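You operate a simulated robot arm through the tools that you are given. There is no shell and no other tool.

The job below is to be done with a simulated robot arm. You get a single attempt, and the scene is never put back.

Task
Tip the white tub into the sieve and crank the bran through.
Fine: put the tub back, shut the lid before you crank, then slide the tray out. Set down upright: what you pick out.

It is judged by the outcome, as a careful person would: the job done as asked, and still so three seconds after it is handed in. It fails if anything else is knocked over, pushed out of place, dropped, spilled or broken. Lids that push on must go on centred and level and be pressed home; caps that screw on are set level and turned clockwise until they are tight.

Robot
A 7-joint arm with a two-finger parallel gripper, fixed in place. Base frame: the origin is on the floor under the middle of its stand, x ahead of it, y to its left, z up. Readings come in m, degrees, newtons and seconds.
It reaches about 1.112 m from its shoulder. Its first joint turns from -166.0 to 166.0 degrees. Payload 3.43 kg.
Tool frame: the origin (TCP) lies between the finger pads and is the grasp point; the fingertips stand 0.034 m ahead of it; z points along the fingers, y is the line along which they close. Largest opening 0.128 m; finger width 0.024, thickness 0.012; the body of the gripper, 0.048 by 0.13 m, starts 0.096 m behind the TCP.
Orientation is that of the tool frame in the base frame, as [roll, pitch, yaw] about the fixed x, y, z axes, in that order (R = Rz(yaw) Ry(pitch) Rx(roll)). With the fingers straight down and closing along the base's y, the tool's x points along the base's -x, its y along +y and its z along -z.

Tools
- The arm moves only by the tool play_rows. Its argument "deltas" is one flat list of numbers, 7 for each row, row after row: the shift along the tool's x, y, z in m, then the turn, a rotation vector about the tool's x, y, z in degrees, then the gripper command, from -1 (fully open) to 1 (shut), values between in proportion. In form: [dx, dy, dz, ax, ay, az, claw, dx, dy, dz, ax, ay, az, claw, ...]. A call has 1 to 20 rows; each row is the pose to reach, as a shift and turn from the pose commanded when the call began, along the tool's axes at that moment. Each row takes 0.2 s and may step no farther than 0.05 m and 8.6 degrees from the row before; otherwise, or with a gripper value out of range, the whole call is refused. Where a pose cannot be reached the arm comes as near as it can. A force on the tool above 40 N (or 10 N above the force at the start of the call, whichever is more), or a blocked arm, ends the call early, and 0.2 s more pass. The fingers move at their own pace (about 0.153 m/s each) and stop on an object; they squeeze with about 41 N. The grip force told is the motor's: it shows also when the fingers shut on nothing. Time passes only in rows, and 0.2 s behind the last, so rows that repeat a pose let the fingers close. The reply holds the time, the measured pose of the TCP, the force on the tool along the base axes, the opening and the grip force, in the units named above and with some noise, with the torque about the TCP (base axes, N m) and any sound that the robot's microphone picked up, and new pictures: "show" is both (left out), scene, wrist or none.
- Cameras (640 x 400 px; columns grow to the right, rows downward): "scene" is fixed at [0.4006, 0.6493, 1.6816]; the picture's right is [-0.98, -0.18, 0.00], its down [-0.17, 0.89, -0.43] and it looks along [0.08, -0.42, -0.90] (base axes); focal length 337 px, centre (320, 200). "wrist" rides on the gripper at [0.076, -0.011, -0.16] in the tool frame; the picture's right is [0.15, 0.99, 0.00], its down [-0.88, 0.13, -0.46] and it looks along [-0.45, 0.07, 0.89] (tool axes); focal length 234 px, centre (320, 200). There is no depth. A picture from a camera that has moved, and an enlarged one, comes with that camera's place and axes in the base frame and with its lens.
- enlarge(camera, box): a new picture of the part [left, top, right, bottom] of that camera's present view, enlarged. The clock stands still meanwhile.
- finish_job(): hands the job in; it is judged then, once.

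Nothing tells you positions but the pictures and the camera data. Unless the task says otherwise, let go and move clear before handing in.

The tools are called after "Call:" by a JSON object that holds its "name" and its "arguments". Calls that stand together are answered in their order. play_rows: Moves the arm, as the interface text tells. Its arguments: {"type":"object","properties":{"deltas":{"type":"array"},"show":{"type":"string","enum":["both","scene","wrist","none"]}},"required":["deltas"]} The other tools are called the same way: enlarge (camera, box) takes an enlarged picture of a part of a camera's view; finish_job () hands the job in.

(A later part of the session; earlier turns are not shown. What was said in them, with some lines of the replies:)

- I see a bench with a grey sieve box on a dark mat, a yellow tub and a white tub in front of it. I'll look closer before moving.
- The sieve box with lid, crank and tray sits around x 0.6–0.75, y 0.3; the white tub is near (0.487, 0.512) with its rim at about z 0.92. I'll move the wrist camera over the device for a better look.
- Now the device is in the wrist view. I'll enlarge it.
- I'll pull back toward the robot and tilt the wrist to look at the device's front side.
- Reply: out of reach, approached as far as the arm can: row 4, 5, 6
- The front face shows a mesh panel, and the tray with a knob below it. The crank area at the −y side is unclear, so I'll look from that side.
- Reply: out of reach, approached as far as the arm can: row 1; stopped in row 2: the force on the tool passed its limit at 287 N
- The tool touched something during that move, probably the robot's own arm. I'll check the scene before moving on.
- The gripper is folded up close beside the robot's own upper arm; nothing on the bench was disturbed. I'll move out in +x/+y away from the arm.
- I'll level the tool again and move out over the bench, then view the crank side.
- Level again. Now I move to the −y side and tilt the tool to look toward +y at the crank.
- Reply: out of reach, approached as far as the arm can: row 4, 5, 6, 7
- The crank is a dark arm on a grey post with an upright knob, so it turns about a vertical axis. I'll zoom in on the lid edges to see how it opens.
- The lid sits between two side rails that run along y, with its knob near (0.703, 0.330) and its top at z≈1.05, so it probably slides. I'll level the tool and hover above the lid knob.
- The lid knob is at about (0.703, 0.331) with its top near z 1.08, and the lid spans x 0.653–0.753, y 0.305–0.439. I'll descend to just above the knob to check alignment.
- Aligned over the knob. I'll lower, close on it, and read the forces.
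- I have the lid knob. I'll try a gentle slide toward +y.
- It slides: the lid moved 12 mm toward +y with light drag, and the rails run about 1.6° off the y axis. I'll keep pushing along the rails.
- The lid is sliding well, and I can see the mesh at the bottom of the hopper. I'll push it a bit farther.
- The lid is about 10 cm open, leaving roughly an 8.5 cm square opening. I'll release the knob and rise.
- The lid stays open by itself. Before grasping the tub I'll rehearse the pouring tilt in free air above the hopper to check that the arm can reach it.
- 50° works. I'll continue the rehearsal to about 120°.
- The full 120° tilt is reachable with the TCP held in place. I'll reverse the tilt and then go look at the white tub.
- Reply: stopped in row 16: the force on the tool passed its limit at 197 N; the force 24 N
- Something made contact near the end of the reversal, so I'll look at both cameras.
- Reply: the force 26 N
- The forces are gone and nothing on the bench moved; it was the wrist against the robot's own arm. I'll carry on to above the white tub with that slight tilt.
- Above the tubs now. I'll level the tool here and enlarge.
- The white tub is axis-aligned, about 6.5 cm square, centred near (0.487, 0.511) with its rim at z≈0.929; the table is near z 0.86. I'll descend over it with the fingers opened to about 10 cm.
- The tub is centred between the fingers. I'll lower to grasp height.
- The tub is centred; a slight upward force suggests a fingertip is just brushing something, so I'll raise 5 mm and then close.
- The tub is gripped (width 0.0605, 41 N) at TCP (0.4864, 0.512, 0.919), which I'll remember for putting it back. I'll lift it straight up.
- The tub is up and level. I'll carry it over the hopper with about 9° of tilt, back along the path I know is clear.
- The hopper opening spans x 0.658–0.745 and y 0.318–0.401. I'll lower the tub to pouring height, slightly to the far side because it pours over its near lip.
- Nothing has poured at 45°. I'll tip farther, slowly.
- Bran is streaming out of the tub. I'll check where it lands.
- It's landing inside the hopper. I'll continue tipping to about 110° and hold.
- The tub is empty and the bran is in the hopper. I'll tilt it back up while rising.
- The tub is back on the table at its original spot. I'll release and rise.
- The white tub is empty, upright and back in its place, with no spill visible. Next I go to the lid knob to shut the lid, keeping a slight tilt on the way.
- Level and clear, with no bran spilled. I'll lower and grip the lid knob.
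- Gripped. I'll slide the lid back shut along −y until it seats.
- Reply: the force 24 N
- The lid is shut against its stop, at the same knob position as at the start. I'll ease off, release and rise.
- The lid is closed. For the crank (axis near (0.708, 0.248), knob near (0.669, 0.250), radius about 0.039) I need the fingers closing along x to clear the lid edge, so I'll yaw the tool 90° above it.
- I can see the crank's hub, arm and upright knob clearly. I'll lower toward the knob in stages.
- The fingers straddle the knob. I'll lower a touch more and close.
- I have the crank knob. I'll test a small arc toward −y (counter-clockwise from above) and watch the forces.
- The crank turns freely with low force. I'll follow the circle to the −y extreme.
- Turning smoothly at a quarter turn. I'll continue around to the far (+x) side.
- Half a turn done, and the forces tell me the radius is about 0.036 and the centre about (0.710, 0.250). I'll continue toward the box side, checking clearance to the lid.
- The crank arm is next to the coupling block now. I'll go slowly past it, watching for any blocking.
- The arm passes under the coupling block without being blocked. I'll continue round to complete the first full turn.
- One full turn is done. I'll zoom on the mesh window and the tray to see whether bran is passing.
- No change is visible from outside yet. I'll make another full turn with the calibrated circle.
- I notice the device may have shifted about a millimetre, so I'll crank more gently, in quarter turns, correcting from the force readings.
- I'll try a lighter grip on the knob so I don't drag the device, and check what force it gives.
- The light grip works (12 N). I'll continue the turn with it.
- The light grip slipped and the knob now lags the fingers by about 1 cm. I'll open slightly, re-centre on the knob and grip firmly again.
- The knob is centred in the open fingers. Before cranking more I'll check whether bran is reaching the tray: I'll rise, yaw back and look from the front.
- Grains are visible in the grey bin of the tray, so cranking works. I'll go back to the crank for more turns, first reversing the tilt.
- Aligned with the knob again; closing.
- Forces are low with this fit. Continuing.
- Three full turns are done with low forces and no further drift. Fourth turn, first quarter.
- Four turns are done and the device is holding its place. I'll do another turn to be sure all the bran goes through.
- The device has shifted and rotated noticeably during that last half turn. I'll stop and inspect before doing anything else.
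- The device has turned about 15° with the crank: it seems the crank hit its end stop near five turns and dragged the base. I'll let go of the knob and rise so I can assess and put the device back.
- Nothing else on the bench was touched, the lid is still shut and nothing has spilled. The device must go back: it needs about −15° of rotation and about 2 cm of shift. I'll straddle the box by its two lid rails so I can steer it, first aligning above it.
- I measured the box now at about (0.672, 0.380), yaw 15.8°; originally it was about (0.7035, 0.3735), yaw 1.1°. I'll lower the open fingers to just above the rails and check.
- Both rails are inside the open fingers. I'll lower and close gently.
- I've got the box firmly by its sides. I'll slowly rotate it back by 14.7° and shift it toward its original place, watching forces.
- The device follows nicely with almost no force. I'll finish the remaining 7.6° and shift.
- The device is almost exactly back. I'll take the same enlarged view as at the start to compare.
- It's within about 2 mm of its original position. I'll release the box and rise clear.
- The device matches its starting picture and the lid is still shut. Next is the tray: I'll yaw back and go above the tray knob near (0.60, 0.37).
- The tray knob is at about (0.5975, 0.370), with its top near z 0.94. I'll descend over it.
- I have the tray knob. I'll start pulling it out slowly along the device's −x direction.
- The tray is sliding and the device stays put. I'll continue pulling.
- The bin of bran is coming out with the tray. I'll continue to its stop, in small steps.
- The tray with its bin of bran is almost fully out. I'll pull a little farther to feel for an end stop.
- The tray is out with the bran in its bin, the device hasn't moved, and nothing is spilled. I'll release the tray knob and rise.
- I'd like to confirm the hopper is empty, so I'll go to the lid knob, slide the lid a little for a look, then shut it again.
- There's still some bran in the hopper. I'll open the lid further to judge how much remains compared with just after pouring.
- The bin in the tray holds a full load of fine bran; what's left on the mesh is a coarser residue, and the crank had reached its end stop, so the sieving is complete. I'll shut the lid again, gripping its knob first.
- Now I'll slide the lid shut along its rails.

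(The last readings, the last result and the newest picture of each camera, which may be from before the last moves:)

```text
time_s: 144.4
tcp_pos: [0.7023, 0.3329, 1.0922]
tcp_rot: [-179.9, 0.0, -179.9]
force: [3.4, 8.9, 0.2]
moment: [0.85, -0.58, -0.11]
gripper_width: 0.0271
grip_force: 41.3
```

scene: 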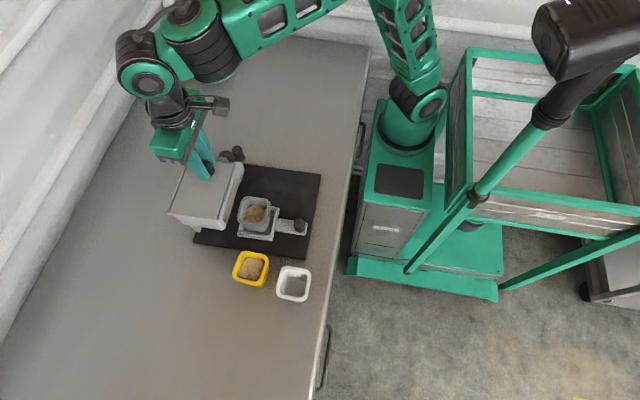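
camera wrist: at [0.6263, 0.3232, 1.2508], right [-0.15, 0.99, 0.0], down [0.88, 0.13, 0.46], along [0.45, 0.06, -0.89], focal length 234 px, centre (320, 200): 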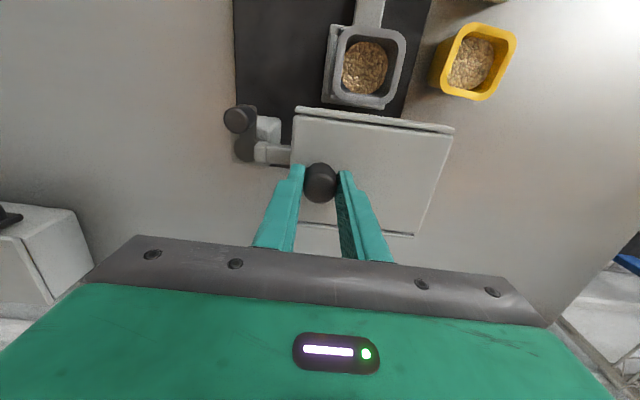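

The lid is firmly shut against its stop. I'll ease off and release it, then go back to the tray knob to make sure the tray is fully out.

Call:
{"name": "play_rows", "arguments": {"deltas": [0, 0.0009, 0, 0, 0, 0, 1, 0, 0.0009, 0, 0, 0, 0, 0.3, 0, 0.0009, 0, 0, 0, 0, -0.1, 0, 0.0009, -0.04, 0, 0, 0, -0.1, 0, 0.0009, -0.08, 0, 0, 0, -0.1, 0, 0.0009, -0.11, 0, 0, 0, -0.1, 0.04, 0.008, -0.11, 0, 0, 0, 0, 0.08, 0.016, -0.11, 0, 0, 0, 0.2, 0.12, 0.024, -0.11, 0, 0, 0, 0.2, 0.16, 0.032, -0.11, 0, 0, 0, 0.2, 0.2, 0.0365, -0.11, 0, 0, 0, 0.2, 0.2, 0.0365, -0.08, 0, 0, 0, 0.2, 0.2, 0.0365, -0.04, 0, 0, 0, 0.2, 0.2, 0.0365, 0, 0, 0, 0, 0.2, 0.2, 0.0365, 0, 0, 0, 0, 0.2], "show": "both"}}

Call:
{"name": "enlarge", "arguments": {"camera": "wrist", "box": [220, 60, 420, 240]}}

Call:
{"name": "enlarge", "arguments": {"camera": "scene", "box": [160, 135, 280, 250]}}

```text
time_s: 147.7
tcp_pos: [0.5021, 0.3679, 1.0897]
tcp_rot: [-179.9, 0.1, -179.9]
force: [-0.4, -0.9, 0.4]
moment: [0.01, 0.0, 0.01]
gripper_width: 0.0515
grip_force: 0.1
camera wrist: at [0.4256, 0.358, 1.2493], right [-0.15, 0.99, 0.0], down [0.88, 0.13, 0.46], along [0.45, 0.07, -0.89], focal length 234 px, centre (320, 200)
```

scene: 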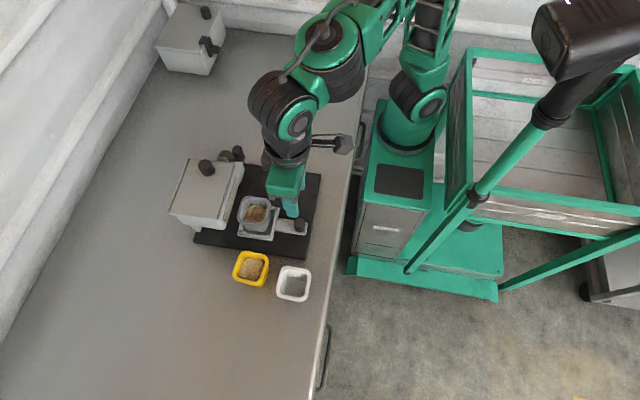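
wrist: 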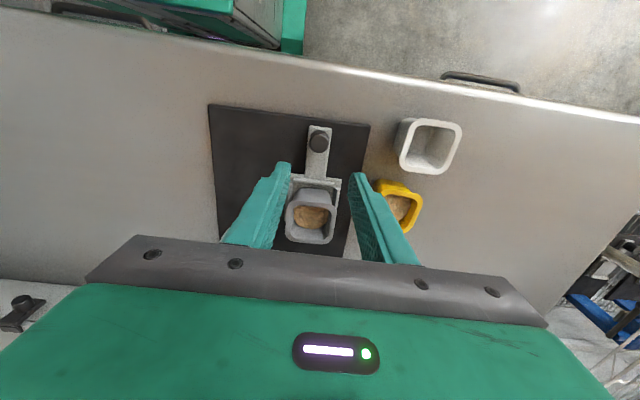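

```text
2.22 times, centred on (320, 150) of wrist
camera zoom: at [0.4256, 0.358, 1.2493], right [-0.15, 0.99, 0.0], down [0.88, 0.13, 0.46], along [0.45, 0.07, -0.89], focal length 520 px, centre (320, 311)
```

zoom: 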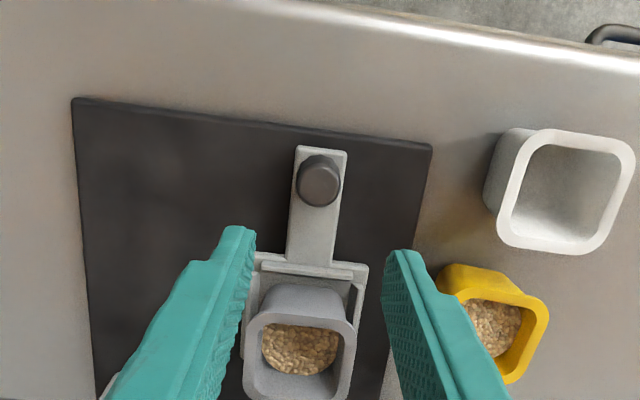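

```text
3.48 times, centred on (220, 192) of scene
camera zoom: at [0.4006, 0.6493, 1.6816], right [-0.98, -0.18, 0.0], down [-0.17, 0.89, -0.43], along [0.08, -0.42, -0.9], focal length 1172 px, centre (668, 226)
```

zoom: 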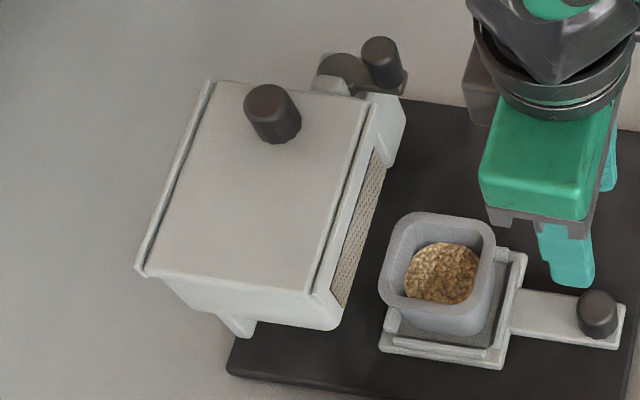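

Everything is in place and the lid is shut. I'll grip the tray knob once more and feel for the end of its travel.

Call:
{"name": "play_rows", "arguments": {"deltas": [0.001, 0.0004, 0.045, 0, 0, 0, 0.2, 0.001, 0.0004, 0.09, 0, 0, 0, 0.2, 0.001, 0.0004, 0.125, 0, 0, 0, 0.2, 0.001, 0.0004, 0.1387, 0, 0, 0, 0.2, 0.001, 0.0004, 0.1387, 0, 0, 0, 1, 0.001, 0.0004, 0.1387, 0, 0, 0, 1, 0.001, 0.0004, 0.1387, 0, 0, 0, 1], "show": "wrist"}}

```text
time_s: 149.2
tcp_pos: [0.5022, 0.3683, 0.9533]
tcp_rot: [-179.9, 0.0, -179.9]
force: [-0.2, -5.8, 0.1]
moment: [0.06, -0.11, -0.3]
gripper_width: 0.0275
grip_force: 40.9
camera wrist: at [0.4257, 0.358, 1.1129], right [-0.15, 0.99, 0.0], down [0.88, 0.13, 0.46], along [0.45, 0.06, -0.89], focal length 234 px, centre (320, 200)
```

wrist: 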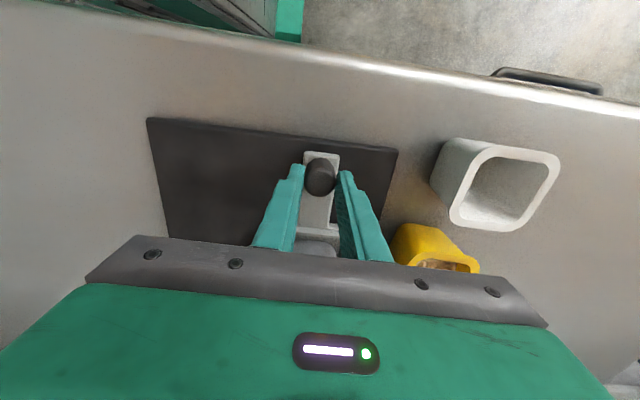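

Call:
{"name": "play_rows", "arguments": {"deltas": [0.002, 0, 0, 0, 0, 0, 1, 0.004, -0.0001, 0, 0, 0, 0, 1, 0.006, -0.0001, 0, 0, 0, 0, 1], "show": "none"}}

```text
time_s: 150.1
tcp_pos: [0.4973, 0.3676, 0.955]
tcp_rot: [-179.9, 0.3, 179.9]
force: [14.4, -0.6, 5.3]
moment: [-0.31, -0.29, -0.07]
gripper_width: 0.0273
grip_force: 40.6
```

That's the end stop (force rises), so the tray is fully out. I'll ease off, release and rise clear.

Call:
{"name": "play_rows", "arguments": {"deltas": [-0.0012, 0, 0, 0, 0, 0, 1, -0.0012, 0, 0, 0, 0, 0, 0.5, -0.0012, 0, 0, 0, 0, 0, 0.2, -0.0012, 0, -0.03, 0, 0, 0, 0.2, -0.0012, 0, -0.07, 0, 0, 0, 0.2, -0.0012, 0, -0.12, 0, 0, 0, 0.2, -0.0012, 0, -0.17, 0, 0, 0, 0.2, -0.0012, 0, -0.22, 0, 0, 0, 0.2, -0.0012, 0, -0.27, 0, 0, 0, 0.2, 0.03, 0.01, -0.3, 0, 0, 0, 0.2, 0.06, 0.01, -0.32, 0, 0, 0, 0.2], "show": "both"}}

Call:
{"name": "enlarge", "arguments": {"camera": "scene", "box": [160, 135, 340, 310]}}

Call:
{"name": "enlarge", "arguments": {"camera": "scene", "box": [160, 135, 280, 250]}}

```text
time_s: 152.4
tcp_pos: [0.4382, 0.3808, 1.2707]
tcp_rot: [-179.9, -0.1, 179.9]
force: [1.2, -0.5, -0.6]
moment: [0.02, 0.15, 0.04]
gripper_width: 0.0513
grip_force: 0.0
camera wrist: at [0.3616, 0.3698, 1.4303], right [-0.15, 0.99, 0.0], down [0.88, 0.13, 0.45], along [0.45, 0.07, -0.89], focal length 234 px, centre (320, 200)
```

scene: 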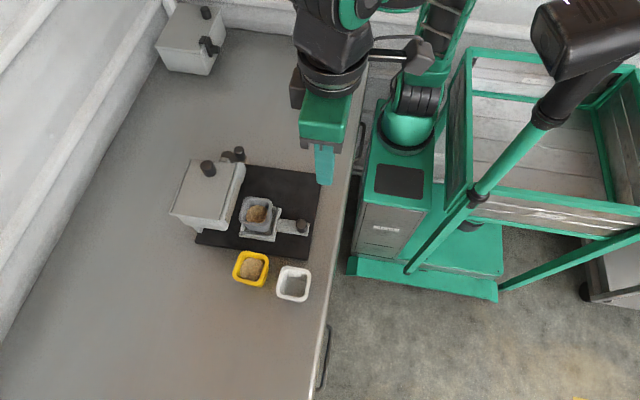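
wrist: 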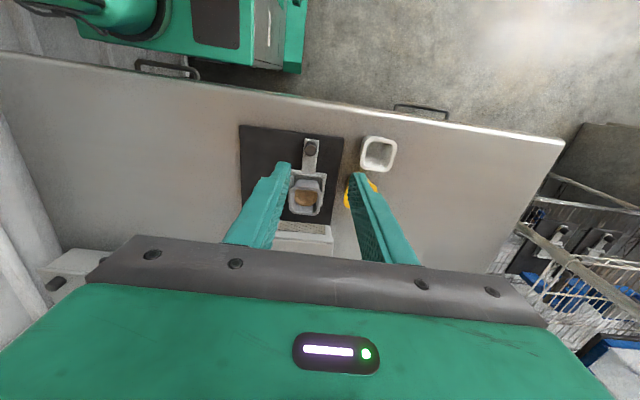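

```text
2.29 times, centred on (250, 222) of scene
camera zoom: at [0.4006, 0.6493, 1.6816], right [-0.98, -0.18, 0.0], down [-0.17, 0.89, -0.43], along [0.08, -0.42, -0.9], focal length 770 px, centre (480, 149)
```

zoom: 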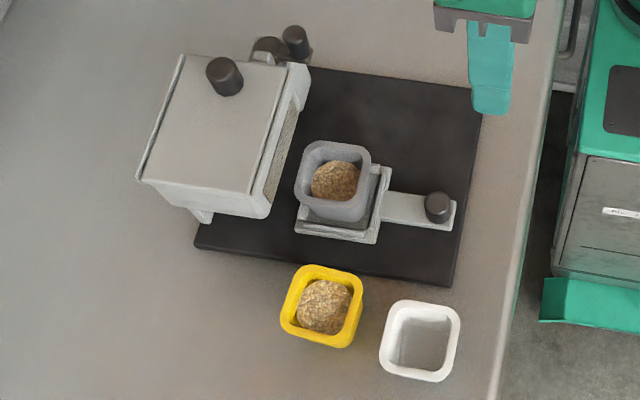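

```text
3.48 times, centred on (220, 192) of scene
camera zoom: at [0.4006, 0.6493, 1.6816], right [-0.98, -0.18, 0.0], down [-0.17, 0.89, -0.43], along [0.08, -0.42, -0.9], focal length 1172 px, centre (668, 226)
```

zoom: 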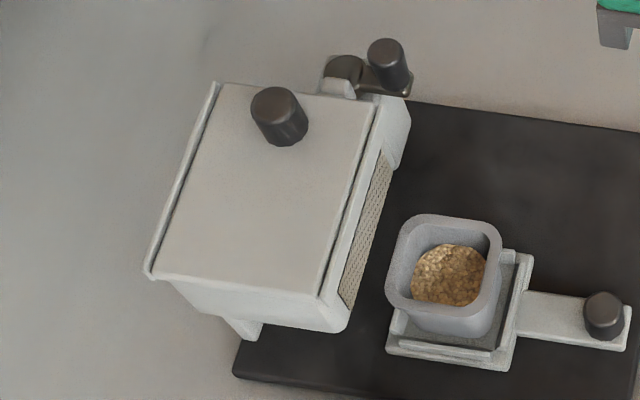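

The tray is fully out, but reaching the stop dragged the device about 6–7 mm. I'll correct that the same way as before: straddle the box and nudge it back.

Call:
{"name": "play_rows", "arguments": {"deltas": [-0.02, -0.0005, 0, 0, 0, -7, 0, -0.04, -0.001, 0, 0, 0, -14, -0.2, -0.06, -0.0016, 0, 0, 0, -21, -0.4, -0.08, -0.002, 0, 0, 0, -28, -0.6, -0.1, -0.0027, 0, 0, 0, -35, -0.8, -0.12, -0.0033, 0, 0, 0, -42, -1, -0.14, -0.0038, 0, 0, 0, -49, -1, -0.16, -0.0043, 0, 0, 0, -56, -1, -0.18, -0.005, 0, 0, 0, -63, -1, -0.2, -0.0055, 0, 0, 0, -70, -1, -0.22, -0.006, 0, 0, 0, -77, -1, -0.24, -0.0065, 0.01, 0, 0, -84, -1, -0.258, -0.007, 0.03, 0, 0, -91.3, -1, -0.258, -0.007, 0.04, 0, 0, -91.3, -1], "show": "both"}}

Call:
{"name": "enlarge", "arguments": {"camera": "wrist", "box": [200, 60, 440, 240]}}

```text
time_s: 155.4
tcp_pos: [0.6933, 0.3717, 1.2336]
tcp_rot: [180.0, -0.1, -88.5]
force: [-0.2, 0.9, -0.1]
moment: [-0.02, 0.01, -0.01]
gripper_width: 0.1279
grip_force: 0.0
camera wrist: at [0.7062, 0.2978, 1.3919], right [-0.99, -0.17, 0.0], down [-0.15, 0.88, 0.45], along [-0.08, 0.45, -0.89], focal length 234 px, centre (320, 200)
```

scene: 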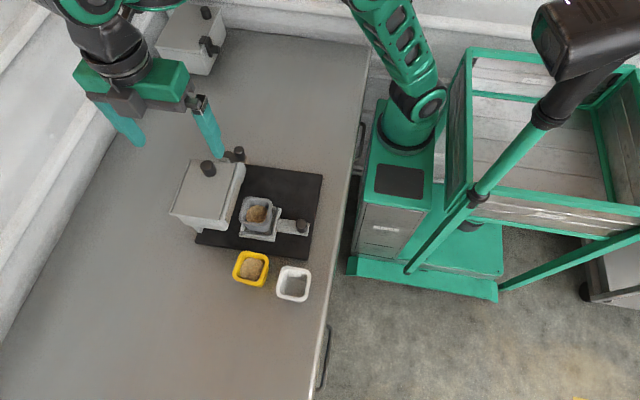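
wrist: 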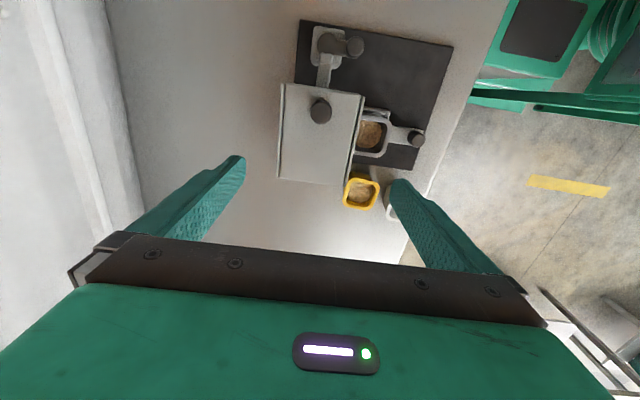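

```text
2.22 times, centred on (320, 150) of wrist
camera zoom: at [0.7062, 0.2978, 1.3919], right [-0.99, -0.17, 0.0], down [-0.15, 0.88, 0.45], along [-0.08, 0.45, -0.89], focal length 520 px, centre (320, 311)
```

zoom: 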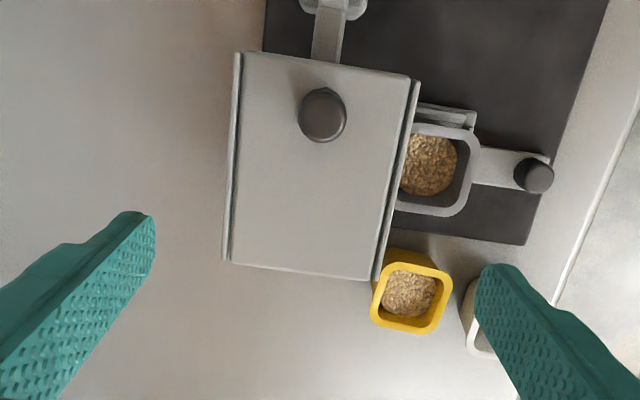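

Call:
{"name": "play_rows", "arguments": {"deltas": [-0.002, -0.0025, 0.045, 0, 0, 0, -1, -0.002, -0.0025, 0.09, 0, 0, 0, -1, -0.002, -0.0025, 0.13, 0, 0, 0, -1, -0.002, -0.0025, 0.16, 0, 0, 0, -1, -0.002, -0.0025, 0.1796, 0, 0, 0, -1, -0.002, -0.0025, 0.1796, 0, 0, 0, -1], "show": "both"}}

```text
time_s: 156.8
tcp_pos: [0.6954, 0.3732, 1.0545]
tcp_rot: [-180.0, -0.2, -88.8]
force: [-0.8, 0.6, -0.5]
moment: [-0.01, 0.03, 0.01]
gripper_width: 0.1278
grip_force: 0.0
camera wrist: at [0.7083, 0.2985, 1.2139], right [-0.99, -0.17, 0.0], down [-0.15, 0.88, 0.45], along [-0.08, 0.45, -0.89], focal length 234 px, centre (320, 200)
```

scene: 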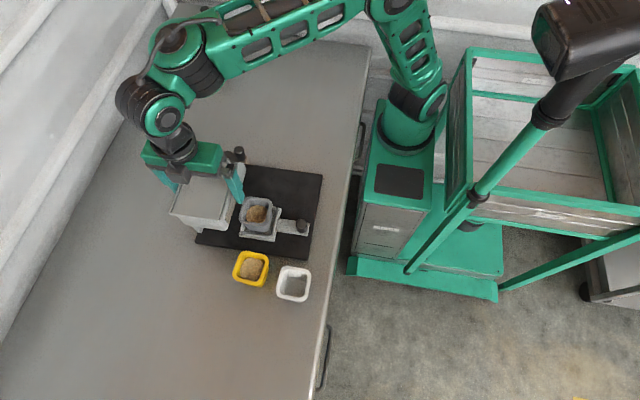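
wrist: 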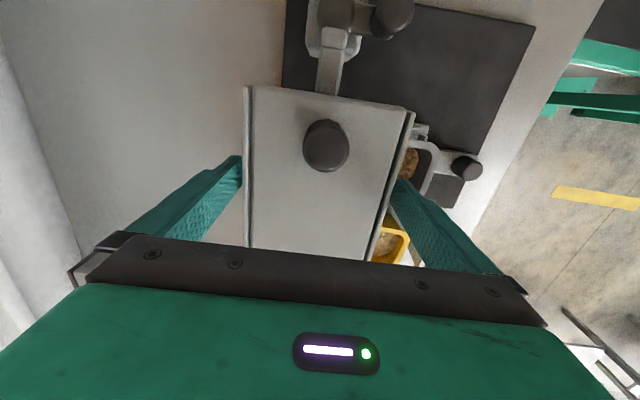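

Call:
{"name": "play_rows", "arguments": {"deltas": [0, 0, 0, 0, 0, 0, -0.8, 0, 0, 0, 0, 0, 0, -0.6, 0, 0, 0, 0, 0, 0, -0.4, 0, 0, 0, 0, 0, 0, -0.3, 0, 0, 0, 0, 0, 0, -0.3], "show": "none"}}

Call:
{"name": "enlarge", "arguments": {"camera": "scene", "box": [160, 135, 280, 250]}}

```text
time_s: 158.1
tcp_pos: [0.697, 0.3734, 1.0557]
tcp_rot: [-180.0, 0.0, -88.7]
force: [12.0, 0.8, -0.2]
moment: [0.25, -0.73, 0.15]
gripper_width: 0.1008
grip_force: 40.6
```

```text
3.48 times, centred on (220, 192) of scene
camera zoom: at [0.4006, 0.6493, 1.6816], right [-0.98, -0.18, 0.0], down [-0.17, 0.89, -0.43], along [0.08, -0.42, -0.9], focal length 1172 px, centre (668, 226)
```

zoom: 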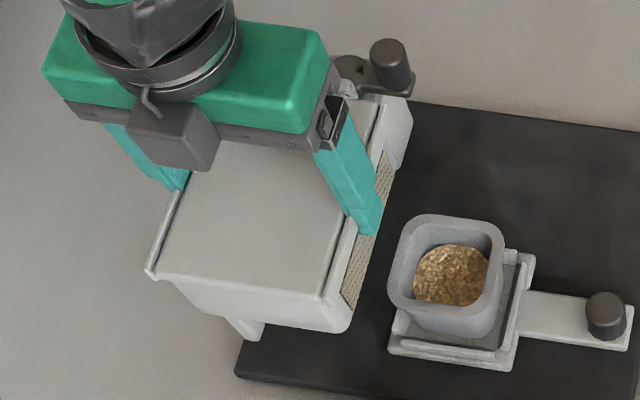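

Call:
{"name": "play_rows", "arguments": {"deltas": [0.0004, -0.0016, 0, 0, 0, 0.1, -0.3, 0.0008, -0.0032, 0, 0, 0, 0.2, -0.3, 0.0012, -0.0048, 0, 0, 0, 0.3, -0.3, 0.0016, -0.0064, 0, 0, 0, 0.4, -0.3, 0.002, -0.008, 0, 0, 0, 0.5, -0.3, 0.002, -0.008, 0, 0, 0, 0.5, -0.3], "show": "scene"}}

Call:
{"name": "enlarge", "arguments": {"camera": "scene", "box": [160, 135, 280, 250]}}

```text
time_s: 159.4
tcp_pos: [0.703, 0.3712, 1.0541]
tcp_rot: [-179.9, 0.0, -89.1]
force: [-14.2, 5.8, 8.5]
moment: [0.35, 0.38, -0.53]
gripper_width: 0.1007
grip_force: 41.0
```

scene: 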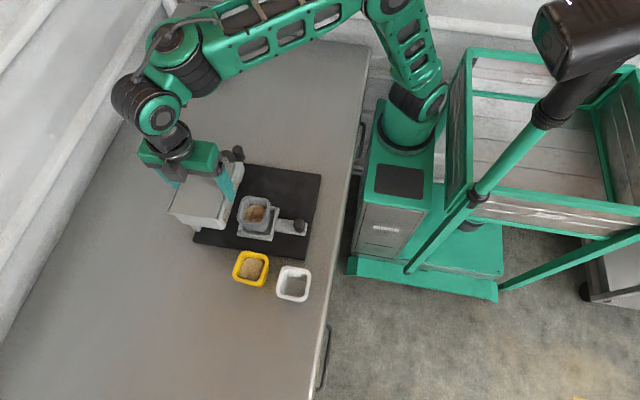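

```text
3.48 times, centred on (220, 192) of scene
camera zoom: at [0.4006, 0.6493, 1.6816], right [-0.98, -0.18, 0.0], down [-0.17, 0.89, -0.43], along [0.08, -0.42, -0.9], focal length 1172 px, centre (668, 226)
```

zoom: 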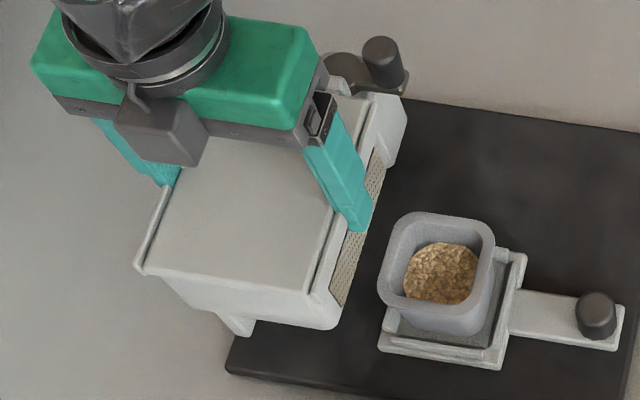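

The device is back on its original spot. I'll release, rise, and move clear.

Call:
{"name": "play_rows", "arguments": {"deltas": [0.002, -0.0072, 0, 0, 0, 0.5, -0.6, 0.002, -0.0072, 0, 0, 0, 0.5, -1, 0.002, -0.0072, 0, 0, 0, 0.5, -1, 0.002, -0.0072, -0.04, 0, 0, 0.5, -1, 0.002, -0.0072, -0.08, 0, 0, 0.5, -1, 0.002, -0.0072, -0.13, 0, 0, 0.5, -1, 0.002, -0.0072, -0.18, 0, 0, 0.5, -1, 0.002, -0.0072, -0.22, 0, 0, 0.5, -1, 0.04, 0.02, -0.24, 0, 0, 0.5, -0.5, 0.08, 0.05, -0.25, 0, 0, 0.5, 0], "show": "both"}}

Call:
{"name": "enlarge", "arguments": {"camera": "scene", "box": [160, 135, 280, 250]}}

Call:
{"name": "enlarge", "arguments": {"camera": "scene", "box": [160, 130, 340, 310]}}

```text
refused: row 9 steps farther than a row can; nothing moved
```

```text
3.48 times, centred on (220, 192) of scene
camera zoom: at [0.4006, 0.6493, 1.6816], right [-0.98, -0.18, 0.0], down [-0.17, 0.89, -0.43], along [0.08, -0.42, -0.9], focal length 1172 px, centre (668, 226)
```

zoom: 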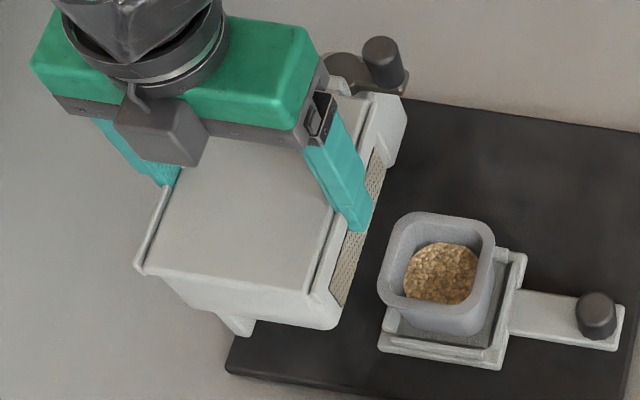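

```text
2.22 times, centred on (250, 220) of scene
camera zoom: at [0.4006, 0.6493, 1.6816], right [-0.98, -0.18, 0.0], down [-0.17, 0.89, -0.43], along [0.08, -0.42, -0.9], focal length 749 px, centre (476, 156)
```

zoom: 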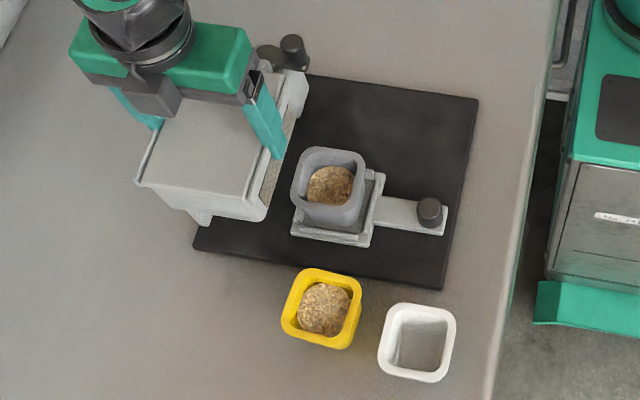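

The command was refused and nothing moved, luckily, since its offsets were wrong. The device matches its starting position; I'll now release in place and rise straight up.

Call:
{"name": "play_rows", "arguments": {"deltas": [0, 0.0006, 0, 0, 0, 0, -0.5, 0, 0.0006, 0, 0, 0, 0, -1, 0, 0.0006, 0, 0, 0, 0, -1, 0, 0.0006, -0.04, 0, 0, 0, -1, 0, 0.0006, -0.08, 0, 0, 0, -1, 0, 0.0006, -0.12, 0, 0, 0, -1, 0, 0.0006, -0.16, 0, 0, 0, -1, 0, 0.0006, -0.2, 0, 0, 0, -1, 0.03, 0.0006, -0.23, 0, 0, 0, -0.5, 0.06, 0.01, -0.25, 0, 0, 0, -0.2, 0.09, 0.02, -0.26, 0, 0, 0, 0], "show": "both"}}

Call:
{"name": "enlarge", "arguments": {"camera": "scene", "box": [160, 135, 280, 250]}}

Call:
{"name": "enlarge", "arguments": {"camera": "scene", "box": [160, 130, 340, 310]}}

```text
time_s: 161.8
tcp_pos: [0.6854, 0.2804, 1.313]
tcp_rot: [180.0, -0.1, -89.2]
force: [0.2, 0.1, -0.4]
moment: [-0.07, 0.07, 0.01]
gripper_width: 0.0639
grip_force: 0.0
camera wrist: at [0.6976, 0.2058, 1.4729], right [-0.99, -0.16, 0.0], down [-0.14, 0.88, 0.45], along [-0.07, 0.45, -0.89], focal length 234 px, centre (320, 200)
```

scene: 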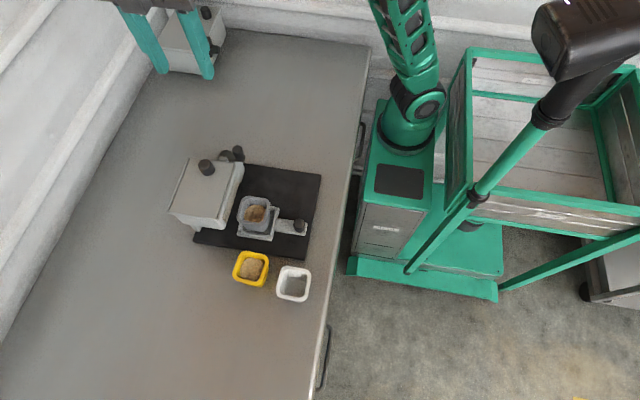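
wrist: 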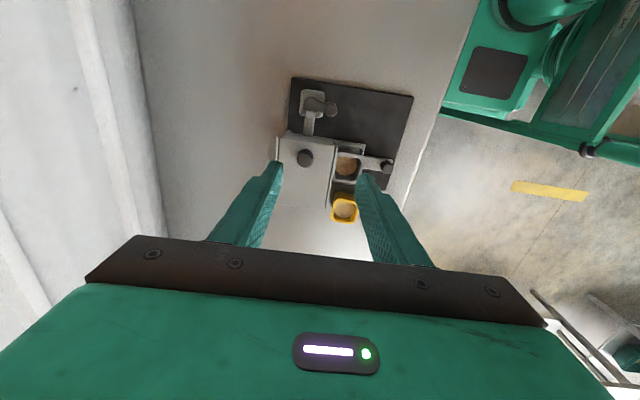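

```text
3.48 times, centred on (220, 192) of scene
camera zoom: at [0.4006, 0.6493, 1.6816], right [-0.98, -0.18, 0.0], down [-0.17, 0.89, -0.43], along [0.08, -0.42, -0.9], focal length 1172 px, centre (668, 226)
```

zoom: 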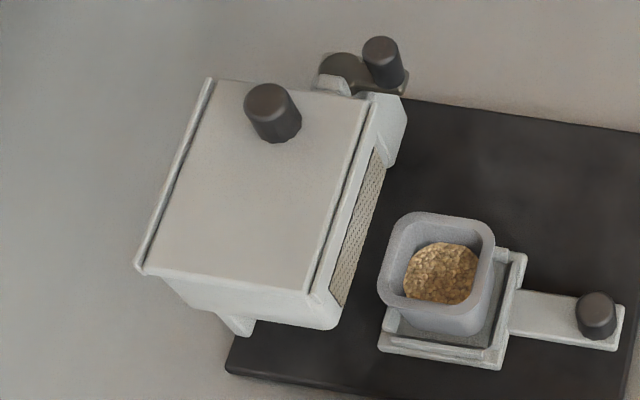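

```text
2.22 times, centred on (250, 220) of scene
camera zoom: at [0.4006, 0.6493, 1.6816], right [-0.98, -0.18, 0.0], down [-0.17, 0.89, -0.43], along [0.08, -0.42, -0.9], focal length 749 px, centre (476, 156)
```

zoom: 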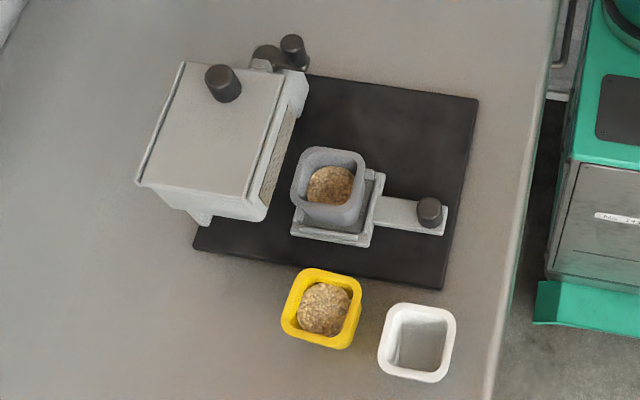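

I see the white tub empty, upright and back on its spot, and the lid shut. The tray is fully out with the bran in its bin, the device is on its original place, and the gripper is clear. I'm handing the job in.

Call:
{"name": "finish_job", "arguments": {}}

```text
The job is handed in.
```

The bran was tipped into the sieve and cranked through, and I've handed the job in. I can't be sure every bit passed. After cranking I opened the lid to check, and a layer of coarser-looking material was still lying on the mesh. I took it to be what the sieve holds back, but I didn't confirm that.

- **Tub:** the white tub is empty, upright and back where it stood.
- **Lid and crank:** I shut the lid before cranking. I turned the crank about five full turns, until it would go no further. The lid is shut again after my check.
- **Tray:** it is pulled all the way out to its stop, with the bran in its grey bin.
- **Sieve knocked out of place:** when the crank stopped hard, the whole sieve turned about 15° and slid about 2 cm. Pulling the tray to its stop later dragged it another 7 mm or so. Both times I gripped the box and moved it back; it now matches its starting position to within a few millimetres.
- **Other contact:** early on, the gripper bumped something twice while nowhere near the bench objects, most likely the robot's own arm. Nothing on the bench moved.

I saw no spilled bran, and the yellow tub and the box at the back look untouched.
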